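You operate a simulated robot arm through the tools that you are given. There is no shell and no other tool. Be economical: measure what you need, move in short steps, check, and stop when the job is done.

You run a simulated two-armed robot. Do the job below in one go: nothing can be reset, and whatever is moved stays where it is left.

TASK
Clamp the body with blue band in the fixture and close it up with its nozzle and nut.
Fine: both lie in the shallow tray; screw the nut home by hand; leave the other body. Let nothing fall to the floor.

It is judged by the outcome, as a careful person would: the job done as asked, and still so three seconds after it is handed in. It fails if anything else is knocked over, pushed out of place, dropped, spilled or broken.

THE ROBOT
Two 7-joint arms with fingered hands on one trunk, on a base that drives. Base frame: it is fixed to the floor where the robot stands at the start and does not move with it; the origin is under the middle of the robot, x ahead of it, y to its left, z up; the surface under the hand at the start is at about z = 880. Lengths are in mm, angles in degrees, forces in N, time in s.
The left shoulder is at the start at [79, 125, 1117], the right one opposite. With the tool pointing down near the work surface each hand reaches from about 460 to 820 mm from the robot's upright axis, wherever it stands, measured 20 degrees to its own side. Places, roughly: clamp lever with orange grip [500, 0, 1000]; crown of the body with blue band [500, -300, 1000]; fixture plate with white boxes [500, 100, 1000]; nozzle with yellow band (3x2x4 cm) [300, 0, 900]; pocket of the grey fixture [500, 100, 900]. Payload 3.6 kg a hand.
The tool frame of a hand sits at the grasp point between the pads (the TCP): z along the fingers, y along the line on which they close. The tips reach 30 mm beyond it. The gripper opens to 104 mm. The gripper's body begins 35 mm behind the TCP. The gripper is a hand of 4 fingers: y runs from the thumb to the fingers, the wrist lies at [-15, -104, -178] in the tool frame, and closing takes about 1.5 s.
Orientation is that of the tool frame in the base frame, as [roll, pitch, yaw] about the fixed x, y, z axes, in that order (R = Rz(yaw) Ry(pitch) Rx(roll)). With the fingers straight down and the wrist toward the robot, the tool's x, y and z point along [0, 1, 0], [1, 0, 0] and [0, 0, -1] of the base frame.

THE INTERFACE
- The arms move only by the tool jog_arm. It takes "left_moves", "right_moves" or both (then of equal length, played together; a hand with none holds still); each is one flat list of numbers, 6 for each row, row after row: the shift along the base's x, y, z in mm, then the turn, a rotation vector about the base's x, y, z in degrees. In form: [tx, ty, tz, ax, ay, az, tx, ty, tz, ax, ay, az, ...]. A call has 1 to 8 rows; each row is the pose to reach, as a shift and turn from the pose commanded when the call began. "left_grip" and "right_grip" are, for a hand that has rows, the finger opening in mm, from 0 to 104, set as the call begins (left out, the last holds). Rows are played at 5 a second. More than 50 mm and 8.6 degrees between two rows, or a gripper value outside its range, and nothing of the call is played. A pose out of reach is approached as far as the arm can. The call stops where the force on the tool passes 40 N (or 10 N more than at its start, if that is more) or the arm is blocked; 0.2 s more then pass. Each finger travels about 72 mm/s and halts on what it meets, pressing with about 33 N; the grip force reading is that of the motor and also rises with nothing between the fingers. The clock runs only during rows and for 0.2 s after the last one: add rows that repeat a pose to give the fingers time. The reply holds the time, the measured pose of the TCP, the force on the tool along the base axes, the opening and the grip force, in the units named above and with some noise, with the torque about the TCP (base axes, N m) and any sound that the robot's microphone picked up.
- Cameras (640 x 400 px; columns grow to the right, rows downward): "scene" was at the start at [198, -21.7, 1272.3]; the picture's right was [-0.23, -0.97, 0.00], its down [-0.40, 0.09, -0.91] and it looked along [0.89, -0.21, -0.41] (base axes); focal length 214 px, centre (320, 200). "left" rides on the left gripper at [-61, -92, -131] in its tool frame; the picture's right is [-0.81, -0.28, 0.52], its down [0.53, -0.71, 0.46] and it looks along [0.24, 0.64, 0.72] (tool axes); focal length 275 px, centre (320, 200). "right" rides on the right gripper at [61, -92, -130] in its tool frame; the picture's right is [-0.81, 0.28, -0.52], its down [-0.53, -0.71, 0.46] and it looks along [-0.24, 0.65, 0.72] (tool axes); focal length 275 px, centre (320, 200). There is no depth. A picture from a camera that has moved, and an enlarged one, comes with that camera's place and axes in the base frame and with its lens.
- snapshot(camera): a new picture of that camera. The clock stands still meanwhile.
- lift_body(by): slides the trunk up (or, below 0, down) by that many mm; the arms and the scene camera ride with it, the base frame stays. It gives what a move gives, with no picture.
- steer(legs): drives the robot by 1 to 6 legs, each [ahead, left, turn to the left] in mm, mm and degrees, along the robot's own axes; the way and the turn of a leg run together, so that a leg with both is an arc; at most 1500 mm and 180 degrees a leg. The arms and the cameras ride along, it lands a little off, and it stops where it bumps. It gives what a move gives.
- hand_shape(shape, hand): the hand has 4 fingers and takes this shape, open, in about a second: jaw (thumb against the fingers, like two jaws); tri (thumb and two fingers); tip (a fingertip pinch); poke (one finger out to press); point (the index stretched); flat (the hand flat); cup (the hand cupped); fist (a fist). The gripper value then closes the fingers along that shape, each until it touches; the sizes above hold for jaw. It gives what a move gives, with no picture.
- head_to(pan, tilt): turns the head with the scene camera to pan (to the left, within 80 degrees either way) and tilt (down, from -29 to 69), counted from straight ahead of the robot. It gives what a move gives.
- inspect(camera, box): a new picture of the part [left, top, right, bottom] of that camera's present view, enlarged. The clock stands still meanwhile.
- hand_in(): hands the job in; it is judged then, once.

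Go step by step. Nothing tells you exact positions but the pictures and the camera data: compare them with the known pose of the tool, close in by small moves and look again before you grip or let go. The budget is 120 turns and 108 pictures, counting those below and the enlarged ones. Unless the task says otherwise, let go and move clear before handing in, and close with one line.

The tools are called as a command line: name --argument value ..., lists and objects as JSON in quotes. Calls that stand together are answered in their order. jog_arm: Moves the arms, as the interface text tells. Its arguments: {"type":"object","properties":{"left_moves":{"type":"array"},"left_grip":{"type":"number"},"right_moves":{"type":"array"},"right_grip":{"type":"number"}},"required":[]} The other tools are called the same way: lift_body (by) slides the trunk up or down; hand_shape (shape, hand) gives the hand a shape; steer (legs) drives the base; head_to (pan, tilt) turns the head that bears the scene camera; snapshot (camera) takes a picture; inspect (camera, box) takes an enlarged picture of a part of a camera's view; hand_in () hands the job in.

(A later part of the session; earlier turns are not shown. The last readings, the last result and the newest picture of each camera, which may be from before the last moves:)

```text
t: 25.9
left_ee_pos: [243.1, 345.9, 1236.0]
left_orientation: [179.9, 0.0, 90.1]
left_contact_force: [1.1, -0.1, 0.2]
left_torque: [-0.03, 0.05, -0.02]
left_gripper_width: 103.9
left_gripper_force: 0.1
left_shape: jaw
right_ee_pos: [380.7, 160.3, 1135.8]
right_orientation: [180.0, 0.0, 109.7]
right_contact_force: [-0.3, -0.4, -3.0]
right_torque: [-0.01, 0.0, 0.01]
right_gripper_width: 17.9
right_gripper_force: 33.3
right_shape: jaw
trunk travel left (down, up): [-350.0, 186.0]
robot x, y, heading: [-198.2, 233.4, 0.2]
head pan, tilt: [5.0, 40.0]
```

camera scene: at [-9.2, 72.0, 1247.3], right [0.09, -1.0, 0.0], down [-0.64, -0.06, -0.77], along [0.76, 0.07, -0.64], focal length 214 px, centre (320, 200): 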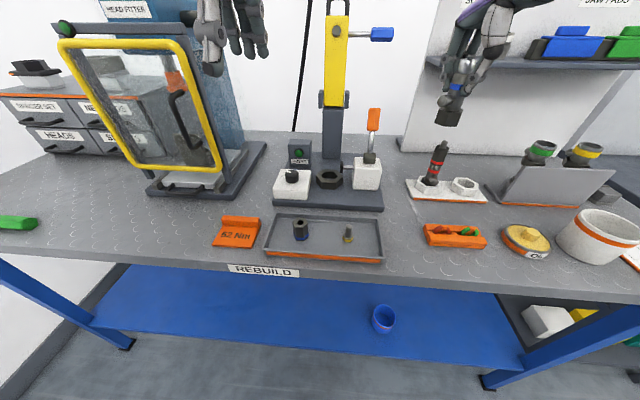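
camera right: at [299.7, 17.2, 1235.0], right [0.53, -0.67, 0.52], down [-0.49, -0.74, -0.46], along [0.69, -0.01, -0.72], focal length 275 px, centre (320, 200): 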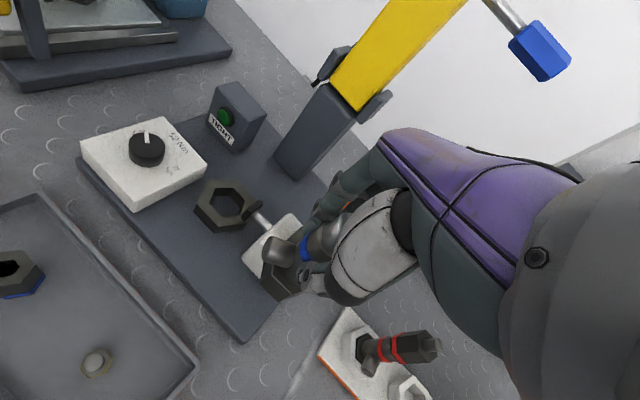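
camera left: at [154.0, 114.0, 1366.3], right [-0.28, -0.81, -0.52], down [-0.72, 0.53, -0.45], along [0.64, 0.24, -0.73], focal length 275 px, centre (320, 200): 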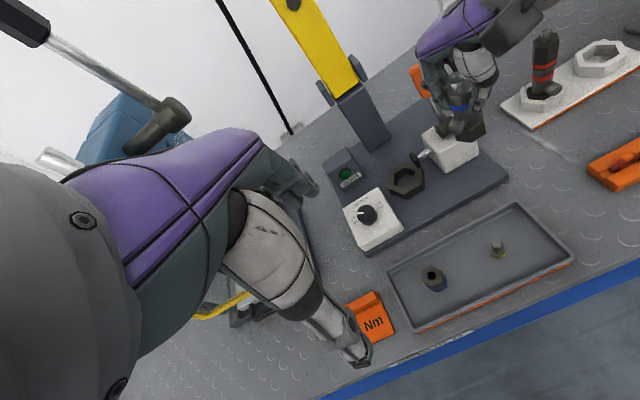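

Now I'll move over the pocket at (481, 88), hovering with the body's base above the rim.

jog_arm --right_moves '[25, -25, 0, 0, 0, 0, 55, -50, 0, 0, 0, 0, 80, -65, -15, 0, 0, 0, 98, -72, -40, 0, 0, 0, 100, -72, -70, 0, 0, 0, 100, -72, -90, 0, 0, 0]'

head_to --pan -18 --tilt 42

snapshot --camera "scene"

snapshot --camera "right"

```text
t: 27.3
left_ee_pos: [242.8, 345.8, 1236.4]
left_orientation: [-179.9, 0.0, 90.1]
left_contact_force: [0.1, 0.4, 0.1]
left_torque: [-0.03, -0.02, -0.03]
left_gripper_width: 103.8
left_gripper_force: 0.0
left_shape: jaw
right_ee_pos: [479.1, 88.6, 1044.3]
right_orientation: [179.9, 0.0, 109.8]
right_contact_force: [-0.1, 0.1, -2.3]
right_torque: [0.0, 0.0, 0.0]
right_gripper_width: 17.6
right_gripper_force: 33.2
right_shape: jaw
trunk travel left (down, up): [-350.0, 186.0]
robot x, y, heading: [-200.8, 232.9, 0.0]
head pan, tilt: [5.0, 40.0]
```

```text
t: 28.2
left_ee_pos: [243.3, 345.8, 1236.0]
left_orientation: [-179.9, 0.0, 90.0]
left_contact_force: [0.0, -0.5, -0.1]
left_torque: [-0.01, 0.04, -0.01]
left_gripper_width: 103.8
left_gripper_force: 0.1
left_shape: jaw
right_ee_pos: [478.5, 90.1, 1045.8]
right_orientation: [179.7, 0.0, 109.7]
right_contact_force: [-0.2, 0.0, -1.7]
right_torque: [0.02, 0.06, -0.03]
right_gripper_width: 17.7
right_gripper_force: 33.0
right_shape: jaw
trunk travel left (down, up): [-350.0, 186.0]
robot x, y, heading: [-203.4, 233.9, 0.1]
head pan, tilt: [-18.0, 42.0]
```

```text
69 pictures are left
camera scene: at [-14.4, 208.4, 1244.3], right [-0.31, -0.95, 0.0], down [-0.64, 0.21, -0.74], along [0.71, -0.23, -0.67], focal length 214 px, centre (320, 200)
```

scene: 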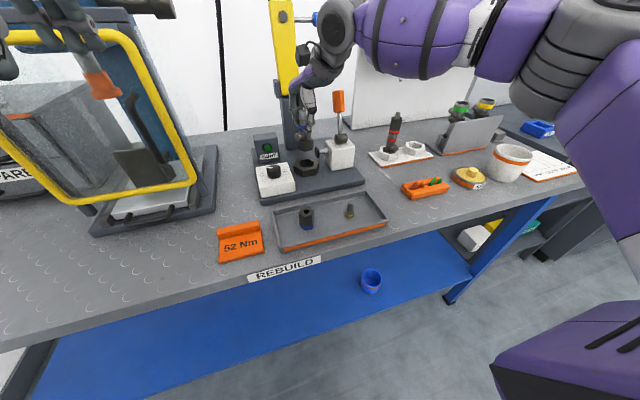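

```text
68 pictures are left
camera right: at [370.1, 115.3, 1175.5], right [0.53, -0.67, 0.52], down [-0.49, -0.74, -0.46], along [0.69, -0.01, -0.72], focal length 275 px, centre (320, 200)
```

right: 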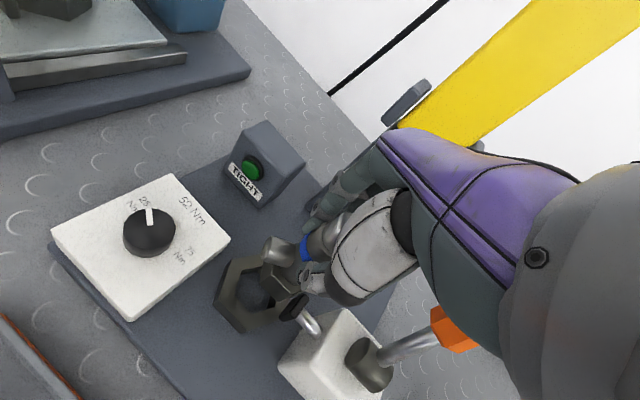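

inspect --camera "right" --box '[190, 200, 370, 360]'

inspect --camera "scene" --box '[260, 80, 370, 200]'

```text
2.50 times, centred on (280, 280) of right
camera zoom: at [370.1, 115.3, 1175.5], right [0.53, -0.67, 0.52], down [-0.49, -0.74, -0.46], along [0.69, -0.01, -0.72], focal length 688 px, centre (420, 0)
```

zoom: 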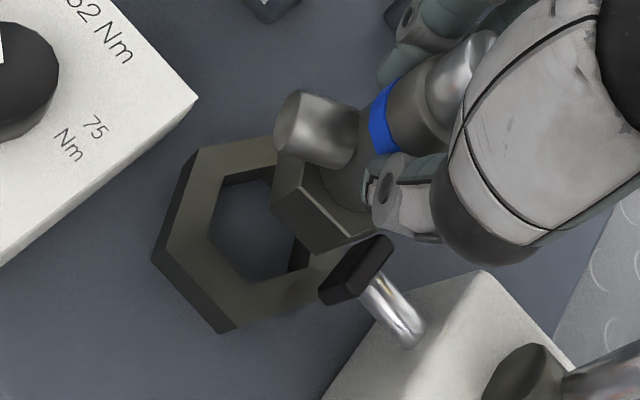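

```text
3.33 times, centred on (315, 140) of scene
camera zoom: at [-14.4, 208.4, 1244.3], right [-0.31, -0.95, 0.0], down [-0.64, 0.21, -0.74], along [0.71, -0.23, -0.67], focal length 715 px, centre (337, 400)
```

zoom: 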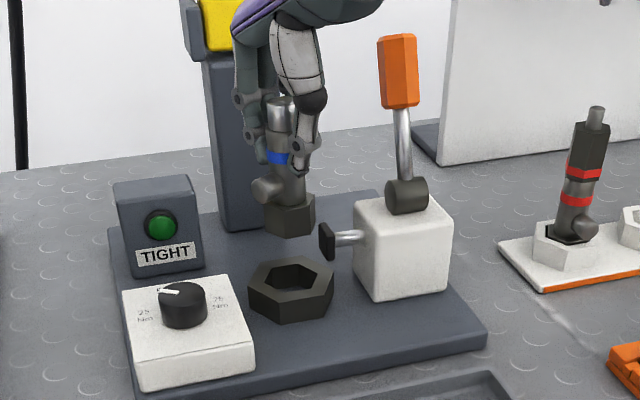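

The pocket is at about (480, 89), rim z ≈ 917, and the body's base is now near z = 968. I'll descend to just above the rim and check centring.

jog_arm --right_moves '[1, -1, -20, 0, 0, 0, 1, -1, -40, 0, 0, 0, 1, -1, -40, 0, 0, 0]'

inspect --camera "right" --box '[190, 200, 370, 360]'

inspect --camera "scene" --box '[270, 110, 350, 190]'

```text
t: 29.0
left_ee_pos: [242.3, 345.7, 1236.4]
left_orientation: [180.0, -0.1, 90.1]
left_contact_force: [0.7, 0.1, -0.3]
left_torque: [0.0, 0.01, 0.01]
left_gripper_width: 103.8
left_gripper_force: 0.0
left_shape: jaw
right_ee_pos: [480.1, 87.6, 1004.9]
right_orientation: [179.9, -0.1, 109.8]
right_contact_force: [-0.5, 0.1, -2.5]
right_torque: [-0.01, -0.01, -0.01]
right_gripper_width: 17.8
right_gripper_force: 32.9
right_shape: jaw
trunk travel left (down, up): [-350.0, 186.0]
robot x, y, heading: [-200.6, 233.6, 0.0]
head pan, tilt: [-18.0, 42.0]
```

```text
2.50 times, centred on (280, 280) of right
camera zoom: at [372.5, 113.8, 1135.8], right [0.53, -0.67, 0.52], down [-0.49, -0.74, -0.46], along [0.69, -0.01, -0.72], focal length 688 px, centre (420, 0)
```

zoom: 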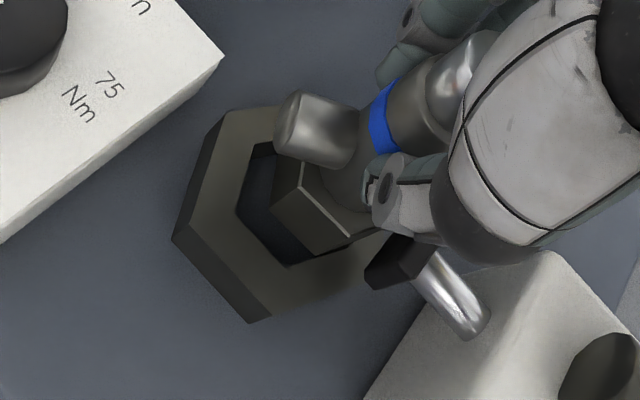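

```text
5.00 times, centred on (310, 150) of scene
camera zoom: at [-14.5, 208.3, 1244.3], right [-0.31, -0.95, 0.0], down [-0.64, 0.21, -0.74], along [0.71, -0.23, -0.67], focal length 1072 px, centre (370, 450)
```

zoom: 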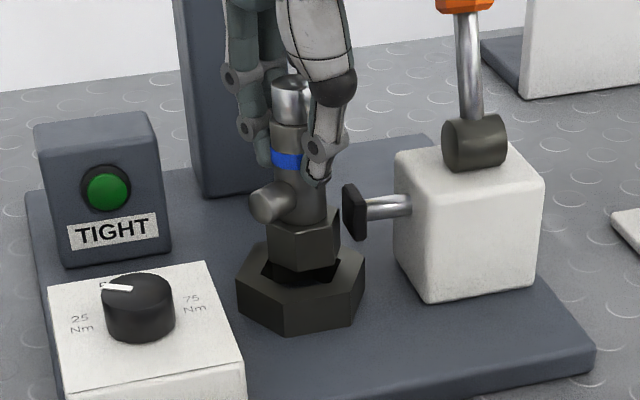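

The body is aligned within 1–3 mm. I'll nudge +1.5 mm in y and lower it into the pocket, watching the force.

jog_arm --right_moves '[0.5, 1.5, -8, 0, 0, 0, 0.5, 1.5, -14, 0, 0, 0, 0.5, 1.5, -20, 0, 0, 0]'

inspect --camera "right" --box '[190, 200, 370, 360]'

inspect --camera "scene" --box '[270, 110, 350, 190]'

```text
t: 29.8
left_ee_pos: [242.5, 345.2, 1236.3]
left_orientation: [-180.0, -0.1, 90.1]
left_contact_force: [0.6, -0.4, -0.7]
left_torque: [0.0, 0.01, 0.0]
left_gripper_width: 103.8
left_gripper_force: 0.1
left_shape: jaw
right_ee_pos: [481.9, 91.4, 997.9]
right_orientation: [178.4, -0.3, 109.6]
right_contact_force: [-5.7, -2.5, 19.4]
right_torque: [-0.04, 0.1, -0.02]
right_gripper_width: 20.4
right_gripper_force: 33.0
right_shape: jaw
trunk travel left (down, up): [-350.0, 186.0]
robot x, y, heading: [-201.5, 233.8, 0.2]
head pan, tilt: [-18.0, 42.0]
stopped in row 3 (right hand): the force on the tool passed its limit at 43 N (the readings are from after the stop); the commanded pose is now the measured one
```

```text
2.50 times, centred on (280, 280) of right
camera zoom: at [373.1, 115.2, 1127.1], right [0.52, -0.68, 0.52], down [-0.48, -0.74, -0.48], along [0.71, 0.0, -0.71], focal length 688 px, centre (420, 0)
```

zoom: 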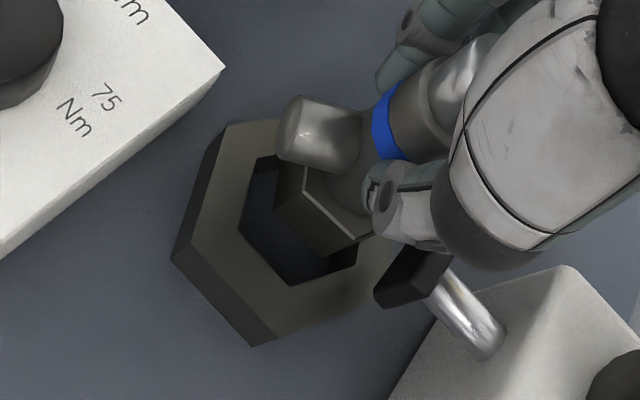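

```text
5.00 times, centred on (310, 150) of scene
camera zoom: at [-15.9, 208.0, 1244.5], right [-0.31, -0.95, 0.0], down [-0.64, 0.21, -0.74], along [0.71, -0.23, -0.67], focal length 1072 px, centre (370, 450)
```

zoom: 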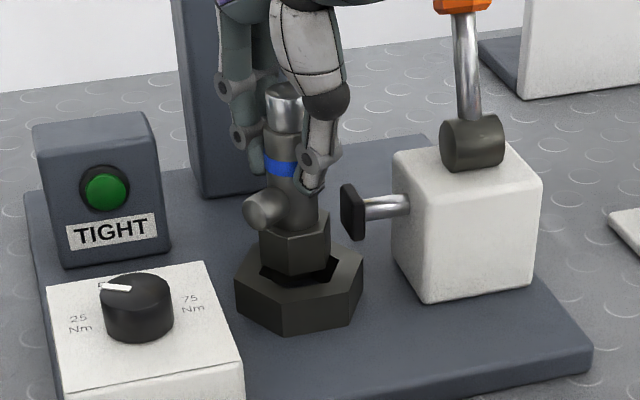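

It touched the far rim: the body sits about 5 mm too far in +x relative to the hole centre (480, 90). I'll lift slightly, re-level, and look again.

jog_arm --right_moves '[-1, 0, 5, 0.8, 0.1, 0, -3, 0, 9, 1.5, 0.3, 0, -3, 0, 9, 1.5, 0.3, 0]'

inspect --camera "right" --box '[230, 220, 360, 340]'

inspect --camera "scene" --box '[270, 110, 350, 190]'

```text
t: 30.6
left_ee_pos: [242.9, 345.2, 1235.2]
left_orientation: [-179.9, 0.0, 90.2]
left_contact_force: [0.4, 0.0, 0.3]
left_torque: [-0.02, 0.0, -0.01]
left_gripper_width: 103.8
left_gripper_force: 0.1
left_shape: jaw
right_ee_pos: [478.6, 90.6, 1001.9]
right_orientation: [178.9, -1.5, 109.7]
right_contact_force: [0.4, 0.0, -2.6]
right_torque: [0.0, 0.07, -0.01]
right_gripper_width: 18.8
right_gripper_force: 32.9
right_shape: jaw
trunk travel left (down, up): [-350.0, 186.0]
robot x, y, heading: [-203.3, 234.2, -0.1]
head pan, tilt: [-18.0, 42.0]
```

```text
3.33 times, centred on (295, 280) of right
camera zoom: at [371.4, 112.2, 1132.1], right [0.53, -0.69, 0.5], down [-0.49, -0.73, -0.48], along [0.7, 0.01, -0.72], focal length 918 px, centre (403, -67)
```

zoom: 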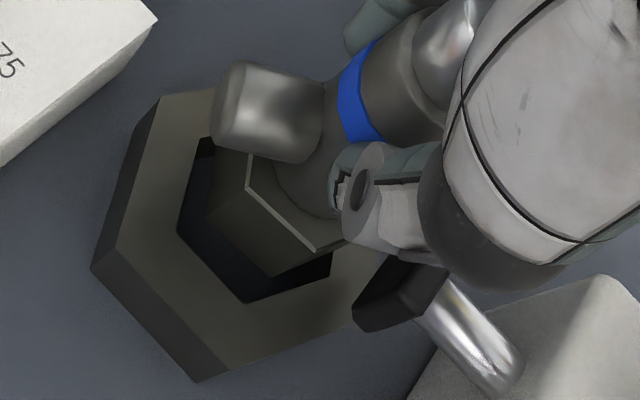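

```text
5.00 times, centred on (310, 150) of scene
camera zoom: at [-14.4, 208.1, 1244.2], right [-0.31, -0.95, 0.0], down [-0.64, 0.21, -0.74], along [0.71, -0.23, -0.67], focal length 1072 px, centre (370, 450)
```

zoom: 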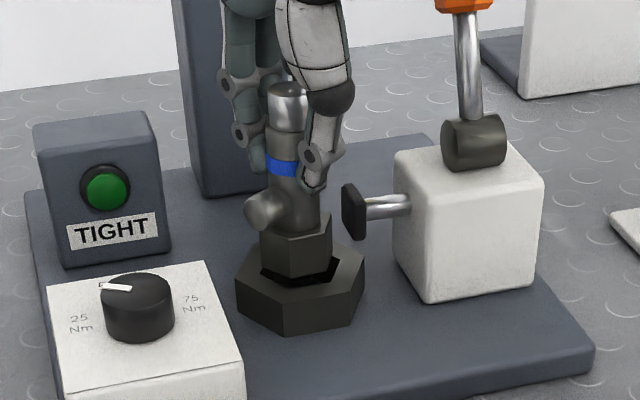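

The body now stands vertical and centred over the hole, with even gaps. I'll keep this hand posture and lower it in small steps.

jog_arm --right_moves '[-1, 0.5, -3, 0, 0, 0, -1, 0.5, -6, 0, 0, 0, -1, 0.5, -9, 0, 0, 0, -1, 0.5, -12, 0, 0, 0]'

inspect --camera "right" --box '[230, 220, 360, 340]'

inspect --camera "scene" --box '[270, 110, 350, 190]'

```text
t: 31.6
left_ee_pos: [239.2, 346.0, 1235.8]
left_orientation: [179.8, 0.1, 90.1]
left_contact_force: [0.2, 0.1, -0.1]
left_torque: [-0.05, 0.01, 0.01]
left_gripper_width: 103.8
left_gripper_force: 0.1
left_shape: jaw
right_ee_pos: [477.2, 91.7, 997.9]
right_orientation: [177.8, -1.7, 109.6]
right_contact_force: [-3.2, -1.2, 29.2]
right_torque: [-0.08, -0.07, -0.02]
right_gripper_width: 19.7
right_gripper_force: 33.2
right_shape: jaw
trunk travel left (down, up): [-350.0, 186.0]
robot x, y, heading: [-201.6, 233.1, -0.1]
head pan, tilt: [-18.0, 42.0]
```

```text
3.33 times, centred on (295, 280) of right
camera zoom: at [367.4, 113.2, 1127.4], right [0.52, -0.69, 0.5], down [-0.48, -0.72, -0.5], along [0.71, 0.01, -0.71], focal length 918 px, centre (403, -67)
```

zoom: 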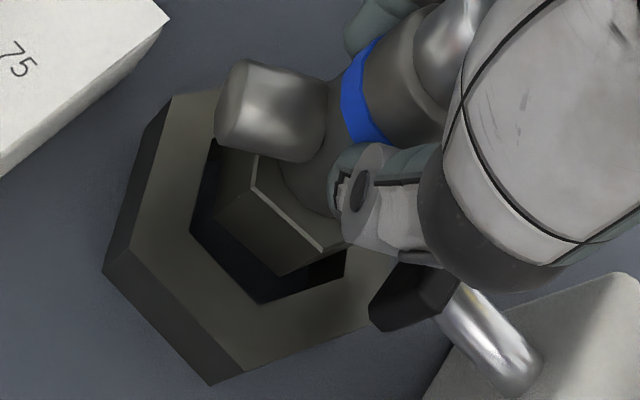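

```text
5.00 times, centred on (310, 150) of scene
camera zoom: at [-17.9, 208.5, 1245.1], right [-0.31, -0.95, 0.0], down [-0.63, 0.21, -0.74], along [0.71, -0.23, -0.67], focal length 1072 px, centre (370, 450)
```

zoom: 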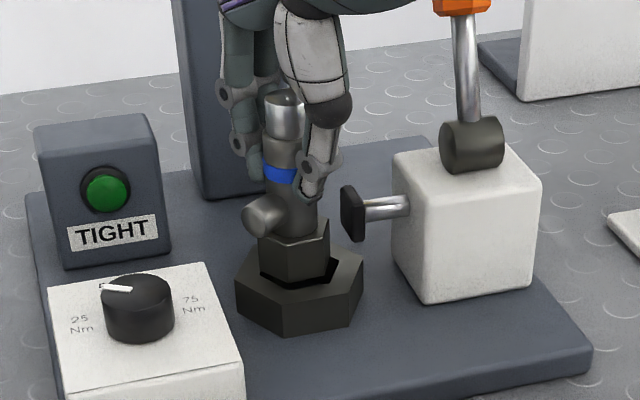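

The gap shows at the near side only, so the body is resting about 4 mm too far back. I'll lift slightly, shift -4 mm in x and lower again.

jog_arm --right_moves '[0, 0, 12, 0, 0, 0, -4, 0.5, 12, 0, 0, 0, -4, 0.5, 6, 0, 0, 0, -4, 0.5, 2, 0, 0, 0, -4, 0.5, -2, 0, 0, 0, -4, 0.5, -6, 0, 0, 0, -4, 0.5, -9, 0, 0, 0]'

inspect --camera "right" --box '[230, 220, 360, 340]'

inspect --camera "scene" --box '[270, 110, 350, 190]'

```text
t: 33.0
left_ee_pos: [240.9, 345.2, 1236.4]
left_orientation: [179.9, 0.0, 90.1]
left_contact_force: [-0.6, -0.7, -0.3]
left_torque: [0.0, 0.03, 0.01]
left_gripper_width: 104.3
left_gripper_force: 0.0
left_shape: jaw
right_ee_pos: [475.9, 93.5, 998.7]
right_orientation: [177.4, -1.8, 109.7]
right_contact_force: [-5.4, -1.8, 20.5]
right_torque: [-0.02, 0.14, -0.05]
right_gripper_width: 19.6
right_gripper_force: 33.5
right_shape: jaw
trunk travel left (down, up): [-350.0, 186.0]
robot x, y, heading: [-202.0, 236.1, 0.0]
head pan, tilt: [-18.0, 42.0]
stopped in row 6 (right hand): the force on the tool passed its limit at 42 N (the readings are from after the stop); the commanded pose is now the measured one
```

```text
3.33 times, centred on (295, 280) of right
camera zoom: at [365.1, 114.0, 1126.3], right [0.51, -0.69, 0.5], down [-0.48, -0.72, -0.5], along [0.71, 0.02, -0.7], focal length 918 px, centre (403, -67)
```

zoom: 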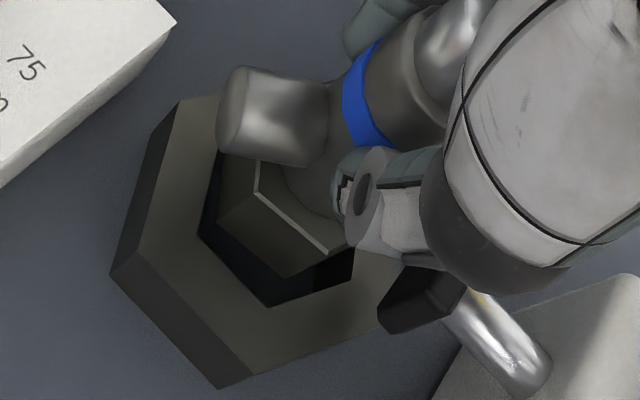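

```text
5.00 times, centred on (310, 150) of scene
camera zoom: at [-16.0, 208.0, 1244.4], right [-0.31, -0.95, 0.0], down [-0.64, 0.21, -0.74], along [0.71, -0.23, -0.67], focal length 1072 px, centre (370, 450)
```

zoom: 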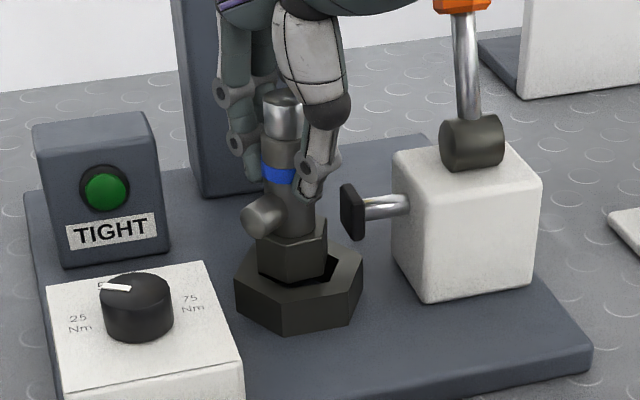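

Now the near gap is smaller, with the remaining gap on the clamp side. I'll lift, undo the tilt from pressing, shift about -3/-2.5 mm and try again.

jog_arm --right_moves '[-1, -1, 6, -0.4, 0.6, 0, -2, -1.5, 6, -0.8, 1.3, 0, -2, -1.5, 3, -0.8, 1.3, 0, -2, -1.5, 0, -0.8, 1.3, 0, -2, -1.5, -3, -0.8, 1.3, 0, -2, -1.5, -6, -0.8, 1.3, 0]'

inspect --camera "right" --box '[230, 220, 360, 340]'

inspect --camera "scene" --box '[270, 110, 350, 190]'

```text
t: 34.4
left_ee_pos: [239.9, 345.5, 1236.1]
left_orientation: [-180.0, 0.1, 89.9]
left_contact_force: [0.3, 0.5, 0.2]
left_torque: [-0.01, 0.05, 0.02]
left_gripper_width: 103.6
left_gripper_force: 0.0
left_shape: jaw
right_ee_pos: [474.2, 93.4, 997.3]
right_orientation: [178.3, -1.5, 109.6]
right_contact_force: [-7.7, -1.0, 22.0]
right_torque: [-0.08, 0.24, -0.03]
right_gripper_width: 20.0
right_gripper_force: 33.3
right_shape: jaw
trunk travel left (down, up): [-350.0, 186.0]
robot x, y, heading: [-202.8, 234.3, 0.1]
head pan, tilt: [-18.0, 42.0]
stopped in row 6 (right hand): the force on the tool passed its limit at 40 N (the readings are from after the stop); the commanded pose is now the measured one
```

```text
3.33 times, centred on (295, 280) of right
camera zoom: at [366.0, 114.7, 1127.1], right [0.52, -0.69, 0.5], down [-0.48, -0.72, -0.49], along [0.7, 0.01, -0.71], focal length 918 px, centre (403, -67)
```

zoom: 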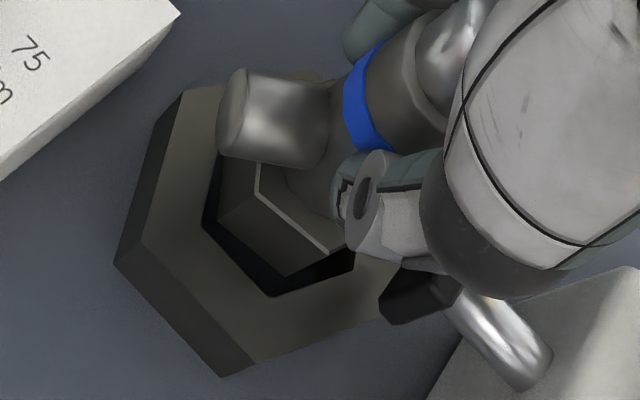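

```text
5.00 times, centred on (310, 150) of scene
camera zoom: at [-16.7, 208.3, 1244.5], right [-0.31, -0.95, 0.0], down [-0.64, 0.21, -0.74], along [0.71, -0.23, -0.67], focal length 1072 px, centre (370, 450)
```

zoom: 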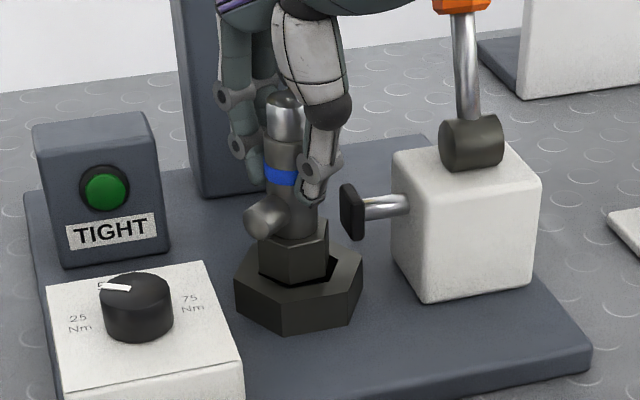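

The gaps look even, but the body's hex edges seem turned a few degrees from the pocket's. I'll zoom in to measure.

jog_arm --right_moves '[0, 0, 5, 0, 0, 0, 0, 0, 9, 0, 0, 0]'

inspect --camera "right" --box '[245, 250, 325, 330]'

```text
t: 35.0
left_ee_pos: [241.5, 345.6, 1235.8]
left_orientation: [179.9, 0.1, 90.1]
left_contact_force: [0.3, 1.0, 0.4]
left_torque: [-0.04, 0.0, -0.02]
left_gripper_width: 104.0
left_gripper_force: 0.1
left_shape: jaw
right_ee_pos: [475.2, 90.8, 997.9]
right_orientation: [179.0, -1.2, 109.7]
right_contact_force: [-1.9, 2.8, 4.8]
right_torque: [0.12, -0.05, 0.04]
right_gripper_width: 19.5
right_gripper_force: 33.1
right_shape: jaw
trunk travel left (down, up): [-350.0, 186.0]
robot x, y, heading: [-203.0, 237.6, -0.0]
head pan, tilt: [-18.0, 42.0]
```

```text
5.00 times, centred on (285, 290) of right
camera zoom: at [366.7, 114.3, 1129.0], right [0.53, -0.68, 0.5], down [-0.49, -0.73, -0.48], along [0.69, 0.01, -0.72], focal length 1376 px, centre (495, -250)
```

zoom: 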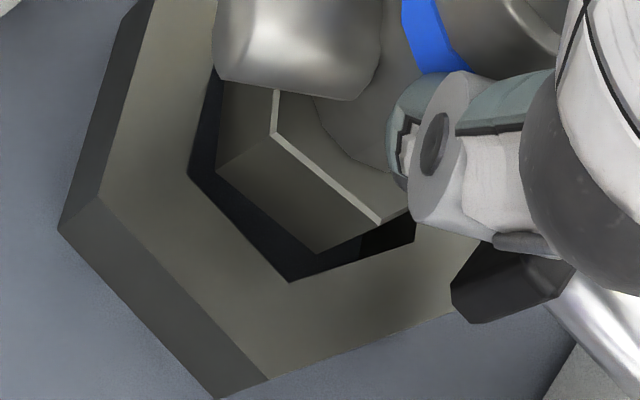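

The body is turned about 7° counter-clockwise relative to the pocket, which explains the jam. I'll lift clear, turn -7°, and re-check.

jog_arm --right_moves '[0, 0, 4, 0, 0, 0, 0, 0, 6, 0, 0, -4, 0, 0, 6, 0, 0, -7, 0, 0, 6, 0, 0, -7]'

inspect --camera "right" --box '[235, 240, 335, 330]'

inspect --camera "scene" --box '[270, 110, 350, 190]'

```text
t: 36.0
left_ee_pos: [241.9, 345.3, 1236.4]
left_orientation: [-180.0, 0.0, 90.1]
left_contact_force: [0.0, 0.5, 0.3]
left_torque: [0.0, -0.04, -0.01]
left_gripper_width: 103.7
left_gripper_force: 0.0
left_shape: jaw
right_ee_pos: [474.9, 91.5, 1005.8]
right_orientation: [179.0, -1.5, 102.5]
right_contact_force: [0.1, 1.0, -2.8]
right_torque: [0.0, 0.01, -0.04]
right_gripper_width: 18.5
right_gripper_force: 32.8
right_shape: jaw
trunk travel left (down, up): [-350.0, 186.0]
robot x, y, heading: [-203.8, 233.4, -0.0]
head pan, tilt: [-18.0, 42.0]
```

```text
4.44 times, centred on (285, 285) of right
camera zoom: at [370.5, 127.1, 1136.5], right [0.44, -0.75, 0.5], down [-0.57, -0.66, -0.48], along [0.69, -0.08, -0.72], focal length 1224 px, centre (476, -178)
```

zoom: 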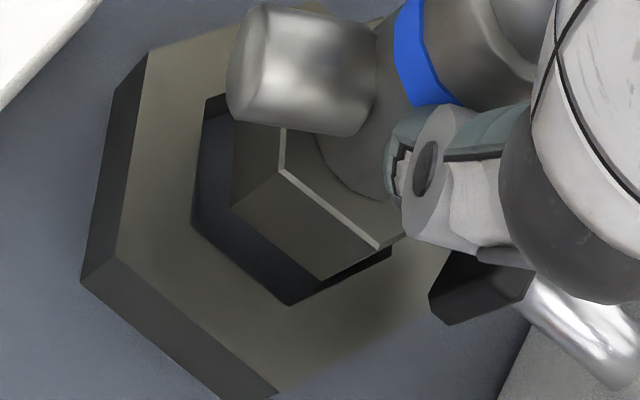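

```text
5.00 times, centred on (310, 150) of scene
camera zoom: at [-14.9, 207.9, 1244.3], right [-0.31, -0.95, 0.0], down [-0.64, 0.21, -0.74], along [0.71, -0.23, -0.67], focal length 1072 px, centre (370, 450)
```

zoom: 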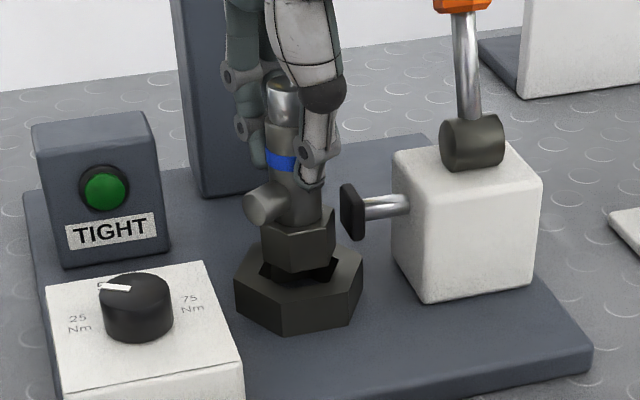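

The edges are now parallel. I'll shift (-1.5, +1.5) mm and lower in small steps.

jog_arm --right_moves '[-1.5, 1.5, -3, 0, 0, 0, -1.5, 1.5, -6, 0, 0, 0, -1.5, 1.5, -9, 0, 0, 0, -1.5, 1.5, -12, 0, 0, 0, -1.5, 1.5, -15, 0, 0, 0, -1.5, 1.5, -18, 0, 0, 0]'

inspect --camera "right" --box '[235, 240, 335, 330]'

inspect --camera "scene" --box '[270, 110, 350, 190]'

```text
t: 37.4
left_ee_pos: [242.6, 345.2, 1235.4]
left_orientation: [-180.0, 0.1, 90.1]
left_contact_force: [-0.2, 0.3, 0.8]
left_torque: [-0.01, 0.0, -0.02]
left_gripper_width: 103.6
left_gripper_force: 0.0
left_shape: jaw
right_ee_pos: [474.6, 93.3, 987.7]
right_orientation: [178.8, -1.4, 102.6]
right_contact_force: [-1.1, -0.4, -3.1]
right_torque: [0.0, 0.01, 0.02]
right_gripper_width: 18.5
right_gripper_force: 32.7
right_shape: jaw
trunk travel left (down, up): [-350.0, 186.0]
robot x, y, heading: [-201.9, 236.6, -0.1]
head pan, tilt: [-18.0, 42.0]
```

```text
4.44 times, centred on (285, 285) of right
camera zoom: at [369.4, 128.5, 1118.6], right [0.44, -0.75, 0.5], down [-0.57, -0.66, -0.48], along [0.69, -0.08, -0.72], focal length 1224 px, centre (476, -178)
```

zoom: 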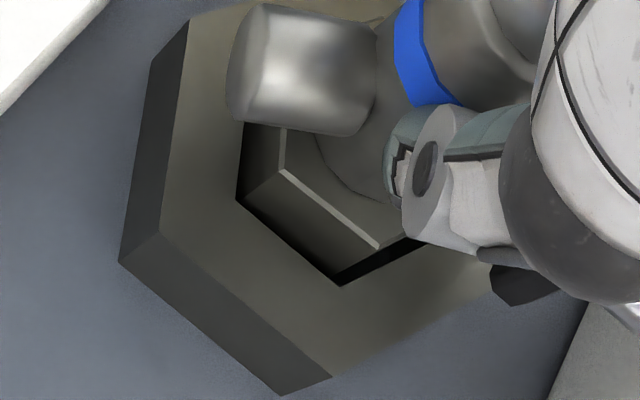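

```text
5.00 times, centred on (310, 150) of scene
camera zoom: at [-14.8, 207.9, 1244.3], right [-0.31, -0.95, 0.0], down [-0.64, 0.21, -0.74], along [0.71, -0.23, -0.67], focal length 1072 px, centre (370, 450)
```

zoom: 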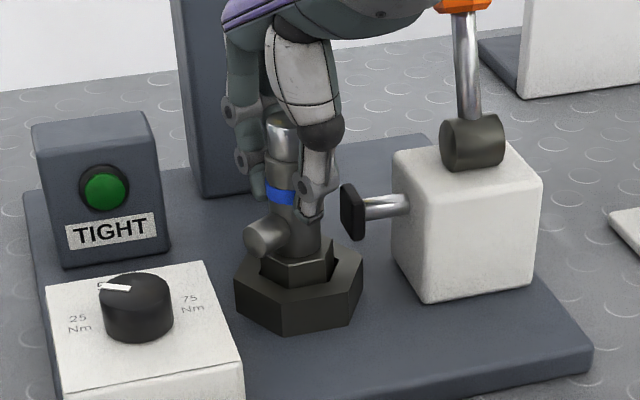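

It is going into the pocket without resistance. I'll continue down until it seats.

jog_arm --right_moves '[0, 0, -4, 0, 0, 0, 0, 0, -8, 0, 0, 0, 0, 0, -12, 0, 0, 0, 0, 0, -16, 0, 0, 0, 0, 0, -20, 0, 0, 0]'

inspect --camera "scene" --box '[270, 110, 350, 190]'

```text
t: 38.6
left_ee_pos: [239.7, 345.2, 1237.1]
left_orientation: [179.8, 0.1, 90.0]
left_contact_force: [-0.1, -0.3, -0.1]
left_torque: [-0.01, 0.03, -0.01]
left_gripper_width: 103.7
left_gripper_force: 0.2
left_shape: jaw
right_ee_pos: [474.6, 92.6, 974.6]
right_orientation: [178.3, -1.4, 102.7]
right_contact_force: [-2.2, -2.4, 25.9]
right_torque: [-0.12, -0.03, -0.04]
right_gripper_width: 19.4
right_gripper_force: 32.6
right_shape: jaw
trunk travel left (down, up): [-350.0, 186.0]
robot x, y, heading: [-202.3, 234.7, 0.3]
head pan, tilt: [-18.0, 42.0]
```

```text
5.00 times, centred on (310, 150) of scene
camera zoom: at [-17.9, 208.1, 1245.0], right [-0.31, -0.95, 0.0], down [-0.63, 0.21, -0.74], along [0.71, -0.23, -0.67], focal length 1072 px, centre (370, 450)
```

zoom: 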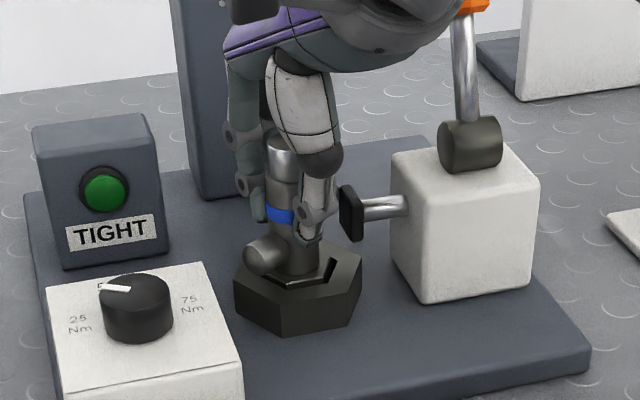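

The body is seated, with its hex flush with the rim. I'll ease the pressure, open the hand and lift away.

jog_arm --right_moves '[0, 0, 6, 0, 0, 0, 0, 0, 6, 0, 0, 0, 0, 0, 6, 0, 0, 0, 0, 0, 6, 0, 0, 0]' --right_grip 50

inspect --camera "scene" --box '[270, 110, 350, 190]'

```text
t: 39.6
left_ee_pos: [241.6, 345.3, 1234.0]
left_orientation: [180.0, 0.0, 90.0]
left_contact_force: [-0.7, -0.1, -0.5]
left_torque: [0.03, 0.0, 0.01]
left_gripper_width: 103.7
left_gripper_force: 0.2
left_shape: jaw
right_ee_pos: [475.7, 92.6, 975.5]
right_orientation: [178.8, -1.4, 102.7]
right_contact_force: [0.5, -0.4, 0.8]
right_torque: [0.03, 0.0, -0.01]
right_gripper_width: 49.5
right_gripper_force: 0.1
right_shape: jaw
trunk travel left (down, up): [-350.0, 186.0]
robot x, y, heading: [-202.0, 233.8, -0.1]
head pan, tilt: [-18.0, 42.0]
```

```text
5.00 times, centred on (310, 150) of scene
camera zoom: at [-15.0, 207.9, 1244.3], right [-0.31, -0.95, 0.0], down [-0.64, 0.21, -0.74], along [0.71, -0.23, -0.67], focal length 1072 px, centre (370, 450)
```

zoom: 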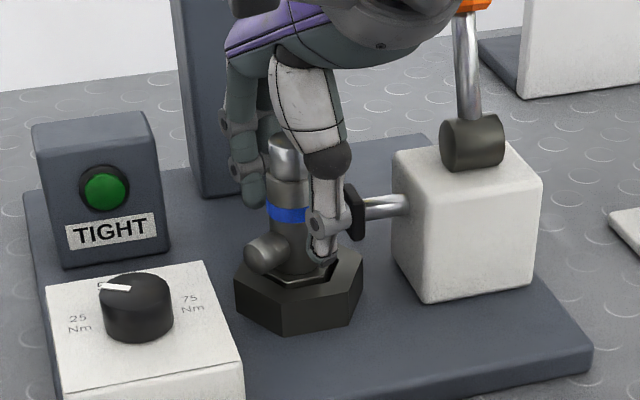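

Released, and the body stands seated. I'll lift the right hand straight up and back, then measure the lever.

jog_arm --right_moves '[0, 0, 35, 0, 0, 0, 0, 0, 75, 0, 0, 0, 0, 0, 115, 0, 0, 0, -30, 0, 150, 0, 0, -4, -70, 0, 175, 0, 0, -8, -90, -20, 175, 1, 1, -12.6]'

inspect --camera "scene" --box '[260, 70, 370, 200]'

snapshot --camera "right"

```text
t: 41.0
left_ee_pos: [242.4, 345.2, 1235.5]
left_orientation: [180.0, 0.1, 90.0]
left_contact_force: [0.7, -0.6, -0.6]
left_torque: [0.01, -0.02, 0.01]
left_gripper_width: 103.8
left_gripper_force: 0.0
left_shape: jaw
right_ee_pos: [384.8, 71.8, 1148.9]
right_orientation: [179.8, -2.5, 90.0]
right_contact_force: [-0.2, 0.1, 0.2]
right_torque: [0.0, -0.04, -0.02]
right_gripper_width: 50.0
right_gripper_force: 0.0
right_shape: jaw
trunk travel left (down, up): [-350.0, 186.0]
robot x, y, heading: [-205.1, 237.5, 0.2]
head pan, tilt: [-18.0, 42.0]
```

```text
3.08 times, centred on (315, 135) of scene
camera zoom: at [-15.4, 207.2, 1244.4], right [-0.31, -0.95, 0.0], down [-0.64, 0.21, -0.74], along [0.71, -0.23, -0.67], focal length 660 px, centre (335, 400)
```

zoom: 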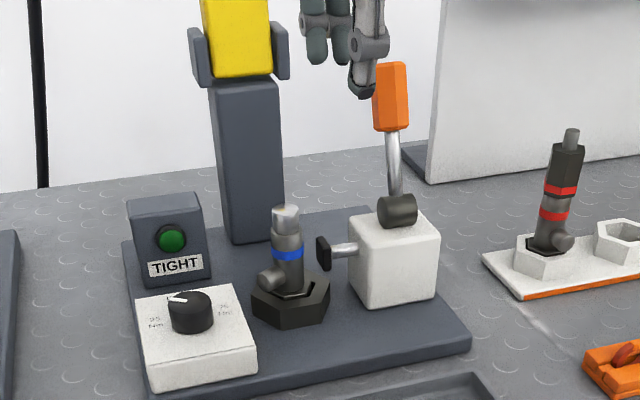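

```text
45 pictures are left
camera right: at [292.1, 127.7, 1282.8], right [0.27, -0.83, 0.48], down [-0.71, -0.51, -0.48], along [0.65, -0.21, -0.73], focal length 275 px, centre (320, 200)
```

right: 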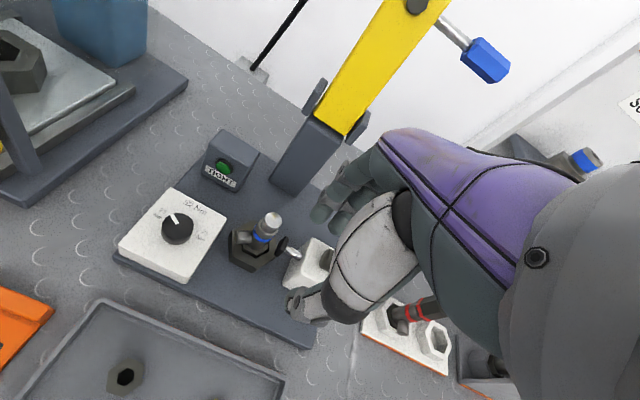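

The body stands upright in the pocket. The lever leans about 18° away from the robot (hub ≈ (481, -10, 982), tip ≈ (514, -10, 1090)), so it should be pulled toward the robot. I'll close the right hand and bring it over and behind the lever.

jog_arm --right_moves '[0, -40, 10, -1.2, 0, 0, 0, -82, 20, -2.5, 0, 0, 40, -82, 22, -2.5, 0, 0, 80, -82, 22, -2.5, 0, 0, 120, -82, 22, -2.5, 0, 0, 150, -82, 22, -2.5, 0, 0, 168, -82, 22, -2.5, 0, 0, 168, -82, 22, -2.5, 0, 0]' --right_grip 0

inspect --camera "scene" --box '[260, 70, 370, 200]'

```text
t: 42.8
left_ee_pos: [241.7, 344.7, 1236.3]
left_orientation: [180.0, 0.0, 89.9]
left_contact_force: [0.3, -0.8, -0.4]
left_torque: [0.0, 0.0, 0.02]
left_gripper_width: 103.8
left_gripper_force: 0.0
left_shape: jaw
right_ee_pos: [484.2, -8.7, 1172.2]
right_orientation: [179.6, 0.1, 90.3]
right_contact_force: [0.3, 0.3, 0.4]
right_torque: [-0.01, 0.01, -0.01]
right_gripper_width: 0.0
right_gripper_force: 33.4
right_shape: jaw
right hand out of reach, approached as far as the arm can: row 5, 6, 7, 8
trunk travel left (down, up): [-350.0, 186.0]
robot x, y, heading: [-202.4, 234.3, 0.2]
head pan, tilt: [-18.0, 42.0]
```

```text
3.08 times, centred on (315, 135) of scene
camera zoom: at [-15.4, 208.0, 1244.4], right [-0.31, -0.95, 0.0], down [-0.64, 0.21, -0.74], along [0.71, -0.23, -0.67], focal length 660 px, centre (335, 400)
```

zoom: 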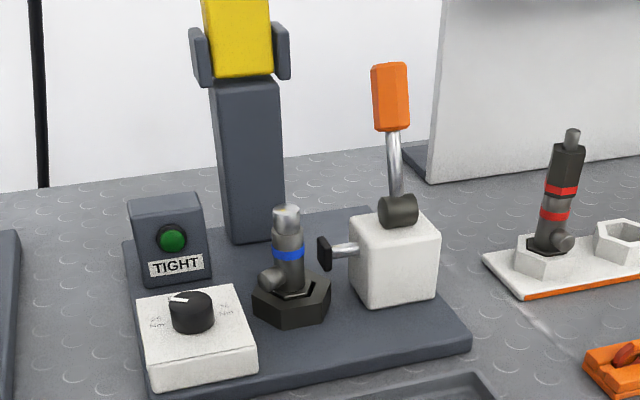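

I'll drive 70 mm ahead so the hand passes over and behind the lever, still above it.

steer --legs '[[70, 0, 0]]'

jog_arm --right_moves '[0, 0, -30, 0, 0, 0, 0, 0, -60, 0, 0, 0, 0, 0, -92, 0, 0, 0, 0, 0, -92, 0, 0, 0]'

inspect --camera "scene" --box '[260, 40, 400, 200]'

```text
t: 43.8
left_ee_pos: [313.1, 344.5, 1234.8]
left_orientation: [-179.9, 0.1, 90.0]
left_contact_force: [0.6, -0.2, 0.1]
left_torque: [-0.01, 0.01, -0.01]
left_gripper_width: 103.3
left_gripper_force: 0.1
left_shape: jaw
right_ee_pos: [553.7, -8.8, 1173.0]
right_orientation: [179.6, 0.1, 90.3]
right_contact_force: [0.0, -0.1, -0.5]
right_torque: [-0.02, 0.03, 0.0]
right_gripper_width: 0.0
right_gripper_force: 33.2
right_shape: jaw
trunk travel left (down, up): [-350.0, 186.0]
robot x, y, heading: [-132.0, 231.5, -0.1]
head pan, tilt: [-18.0, 42.0]
```

```text
t: 44.8
left_ee_pos: [312.2, 343.8, 1236.0]
left_orientation: [-179.9, 0.0, 90.0]
left_contact_force: [0.8, -0.5, -0.1]
left_torque: [0.0, -0.02, 0.0]
left_gripper_width: 103.6
left_gripper_force: 0.1
left_shape: jaw
right_ee_pos: [553.2, -9.6, 1080.5]
right_orientation: [179.6, 0.1, 90.3]
right_contact_force: [-0.1, 0.2, 0.5]
right_torque: [0.02, -0.03, -0.01]
right_gripper_width: 0.1
right_gripper_force: 33.2
right_shape: jaw
trunk travel left (down, up): [-350.0, 186.0]
robot x, y, heading: [-129.0, 237.2, -0.0]
head pan, tilt: [-18.0, 42.0]
```

```text
2.50 times, centred on (330, 120) of scene
camera zoom: at [54.3, 207.8, 1244.4], right [-0.31, -0.95, 0.0], down [-0.64, 0.21, -0.74], along [0.71, -0.23, -0.67], focal length 536 px, centre (295, 400)
```

zoom: 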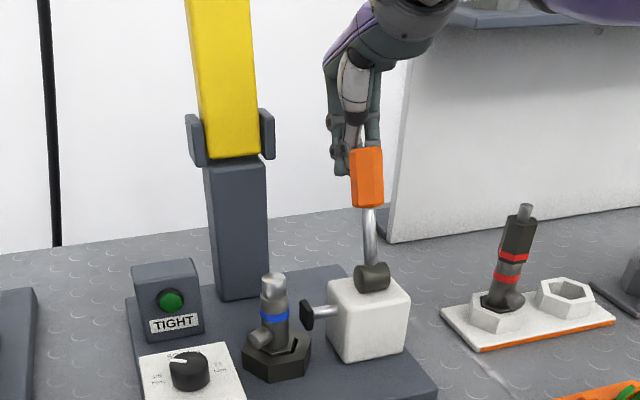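

The closed fingers are right behind the lever grip. Pulling toward the robot now.

jog_arm --right_moves '[-12, 0, 0, 0, 0, 0, -24, 0, 0, 0, 0, 0, -36, 0, 0, 0, 0, 0, -48, 0, 0, 0, 0, 0, -60, 0, -2, 0, 0, 0]'

inspect --camera "scene" --box '[260, 40, 400, 200]'

```text
t: 46.0
left_ee_pos: [311.7, 345.1, 1235.9]
left_orientation: [179.9, -0.1, 90.0]
left_contact_force: [0.2, 0.9, -1.1]
left_torque: [0.01, -0.01, 0.01]
left_gripper_width: 103.5
left_gripper_force: 0.1
left_shape: jaw
right_ee_pos: [491.9, -8.7, 1079.3]
right_orientation: [179.6, 0.2, 90.2]
right_contact_force: [-0.3, 0.1, 0.0]
right_torque: [-0.02, 0.01, 0.02]
right_gripper_width: 0.0
right_gripper_force: 32.7
right_shape: jaw
trunk travel left (down, up): [-350.0, 186.0]
robot x, y, heading: [-136.2, 238.2, -0.0]
head pan, tilt: [-18.0, 42.0]
```

```text
2.50 times, centred on (330, 120) of scene
camera zoom: at [54.1, 207.6, 1244.4], right [-0.31, -0.95, 0.0], down [-0.64, 0.21, -0.74], along [0.71, -0.23, -0.67], focal length 536 px, centre (295, 400)
```

zoom: 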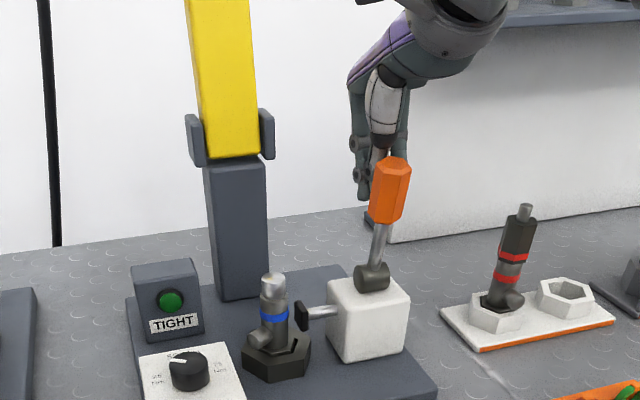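

The lever is moving toward the robot and the clamp pad is advancing. I'll continue along the arc.

jog_arm --right_moves '[-20, 0, 6, 0, 0, 0, -39, 0, 11, 0, 0, 0, -50, 0, 11, 0, 0, 0, -61, 0, 11, 0, 0, 0, -70, 0, 4, 0, 0, 0, -79, 0, -5, 0, 0, 0]'

inspect --camera "scene" --box '[260, 40, 400, 200]'

```text
t: 47.4
left_ee_pos: [311.9, 342.9, 1237.0]
left_orientation: [179.9, -0.1, 90.0]
left_contact_force: [-1.2, -0.1, -0.3]
left_torque: [-0.05, -0.01, -0.02]
left_gripper_width: 103.8
left_gripper_force: 0.1
left_shape: jaw
right_ee_pos: [414.5, -10.0, 1072.3]
right_orientation: [179.5, 0.3, 90.2]
right_contact_force: [2.2, -1.8, 4.7]
right_torque: [-0.01, -0.08, -0.03]
right_gripper_width: 0.1
right_gripper_force: 33.4
right_shape: jaw
trunk travel left (down, up): [-350.0, 186.0]
robot x, y, heading: [-131.3, 236.3, -0.3]
head pan, tilt: [-18.0, 42.0]
```

```text
2.50 times, centred on (330, 120) of scene
camera zoom: at [54.4, 207.5, 1244.4], right [-0.31, -0.95, 0.0], down [-0.64, 0.21, -0.74], along [0.71, -0.23, -0.67], focal length 536 px, centre (295, 400)
```

zoom: 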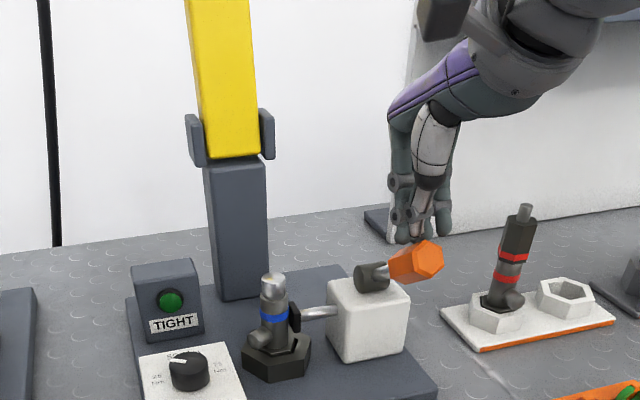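

The pad is almost at the body. I'll press the lever on down until it locks.

jog_arm --right_moves '[-6, 0, -10, 0, 0, 0, -12, 0, -20, 0, 0, 0, -16, 0, -28, 0, 0, 0, -18, 0, -36, 0, 0, 0, -20, 0, -44, 0, 0, 0]'

inspect --camera "scene" --box '[260, 40, 400, 200]'

```text
t: 48.0
left_ee_pos: [313.0, 343.6, 1235.3]
left_orientation: [180.0, 0.0, 89.8]
left_contact_force: [0.0, 0.6, 0.2]
left_torque: [0.01, -0.01, -0.01]
left_gripper_width: 103.7
left_gripper_force: 0.0
left_shape: jaw
right_ee_pos: [411.0, -9.6, 1067.9]
right_orientation: [178.0, 0.1, 90.1]
right_contact_force: [2.0, -1.3, 7.6]
right_torque: [-0.01, -0.04, 0.01]
right_gripper_width: 0.0
right_gripper_force: 32.5
right_shape: jaw
trunk travel left (down, up): [-350.0, 186.0]
robot x, y, heading: [-135.2, 234.3, -0.1]
head pan, tilt: [-18.0, 42.0]
stopped in row 2 (right hand): the force on the tool passed its limit at 46 N (the readings are from after the stop); the commanded pose is now the measured one
```

```text
2.50 times, centred on (330, 120) of scene
camera zoom: at [54.8, 207.5, 1244.2], right [-0.31, -0.95, 0.0], down [-0.64, 0.21, -0.74], along [0.71, -0.23, -0.67], focal length 536 px, centre (295, 400)
```

zoom: 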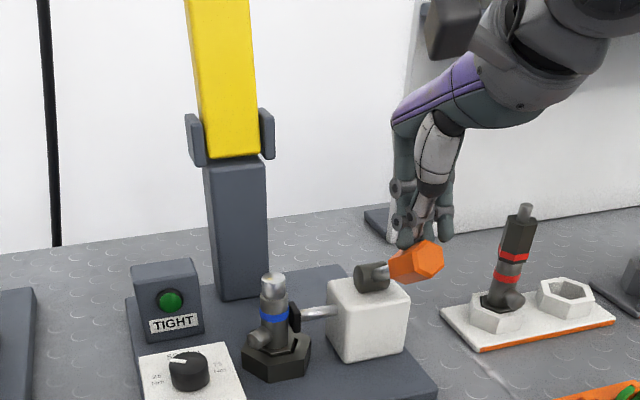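

Firm resistance at 46 N, so the pad may now be pressing on the body. I'll check up close.

inspect --camera "scene" --box '[310, 130, 380, 200]'

snapshot --camera "right"

```text
5.71 times, centred on (345, 165) of scene
camera zoom: at [54.8, 207.5, 1244.2], right [-0.31, -0.95, 0.0], down [-0.64, 0.21, -0.74], along [0.71, -0.23, -0.67], focal length 1226 px, centre (177, 400)
```

zoom: 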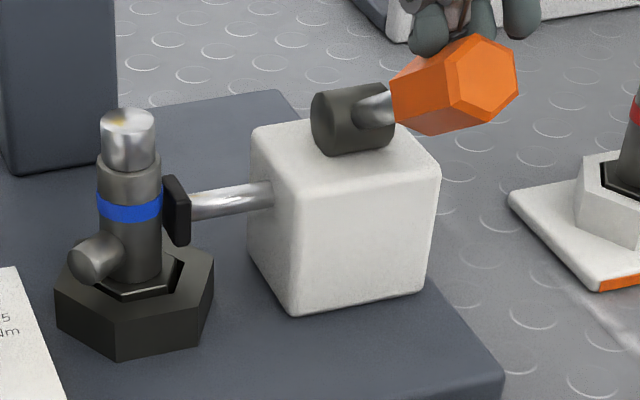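

```text
38 pictures are left
camera right: at [315.0, 50.3, 1196.1], right [0.26, -0.81, 0.53], down [-0.69, -0.54, -0.48], along [0.67, -0.24, -0.7], focal length 275 px, centre (320, 200)
```

right: 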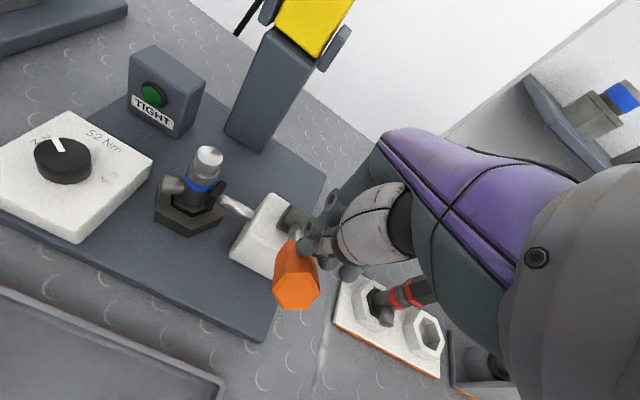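

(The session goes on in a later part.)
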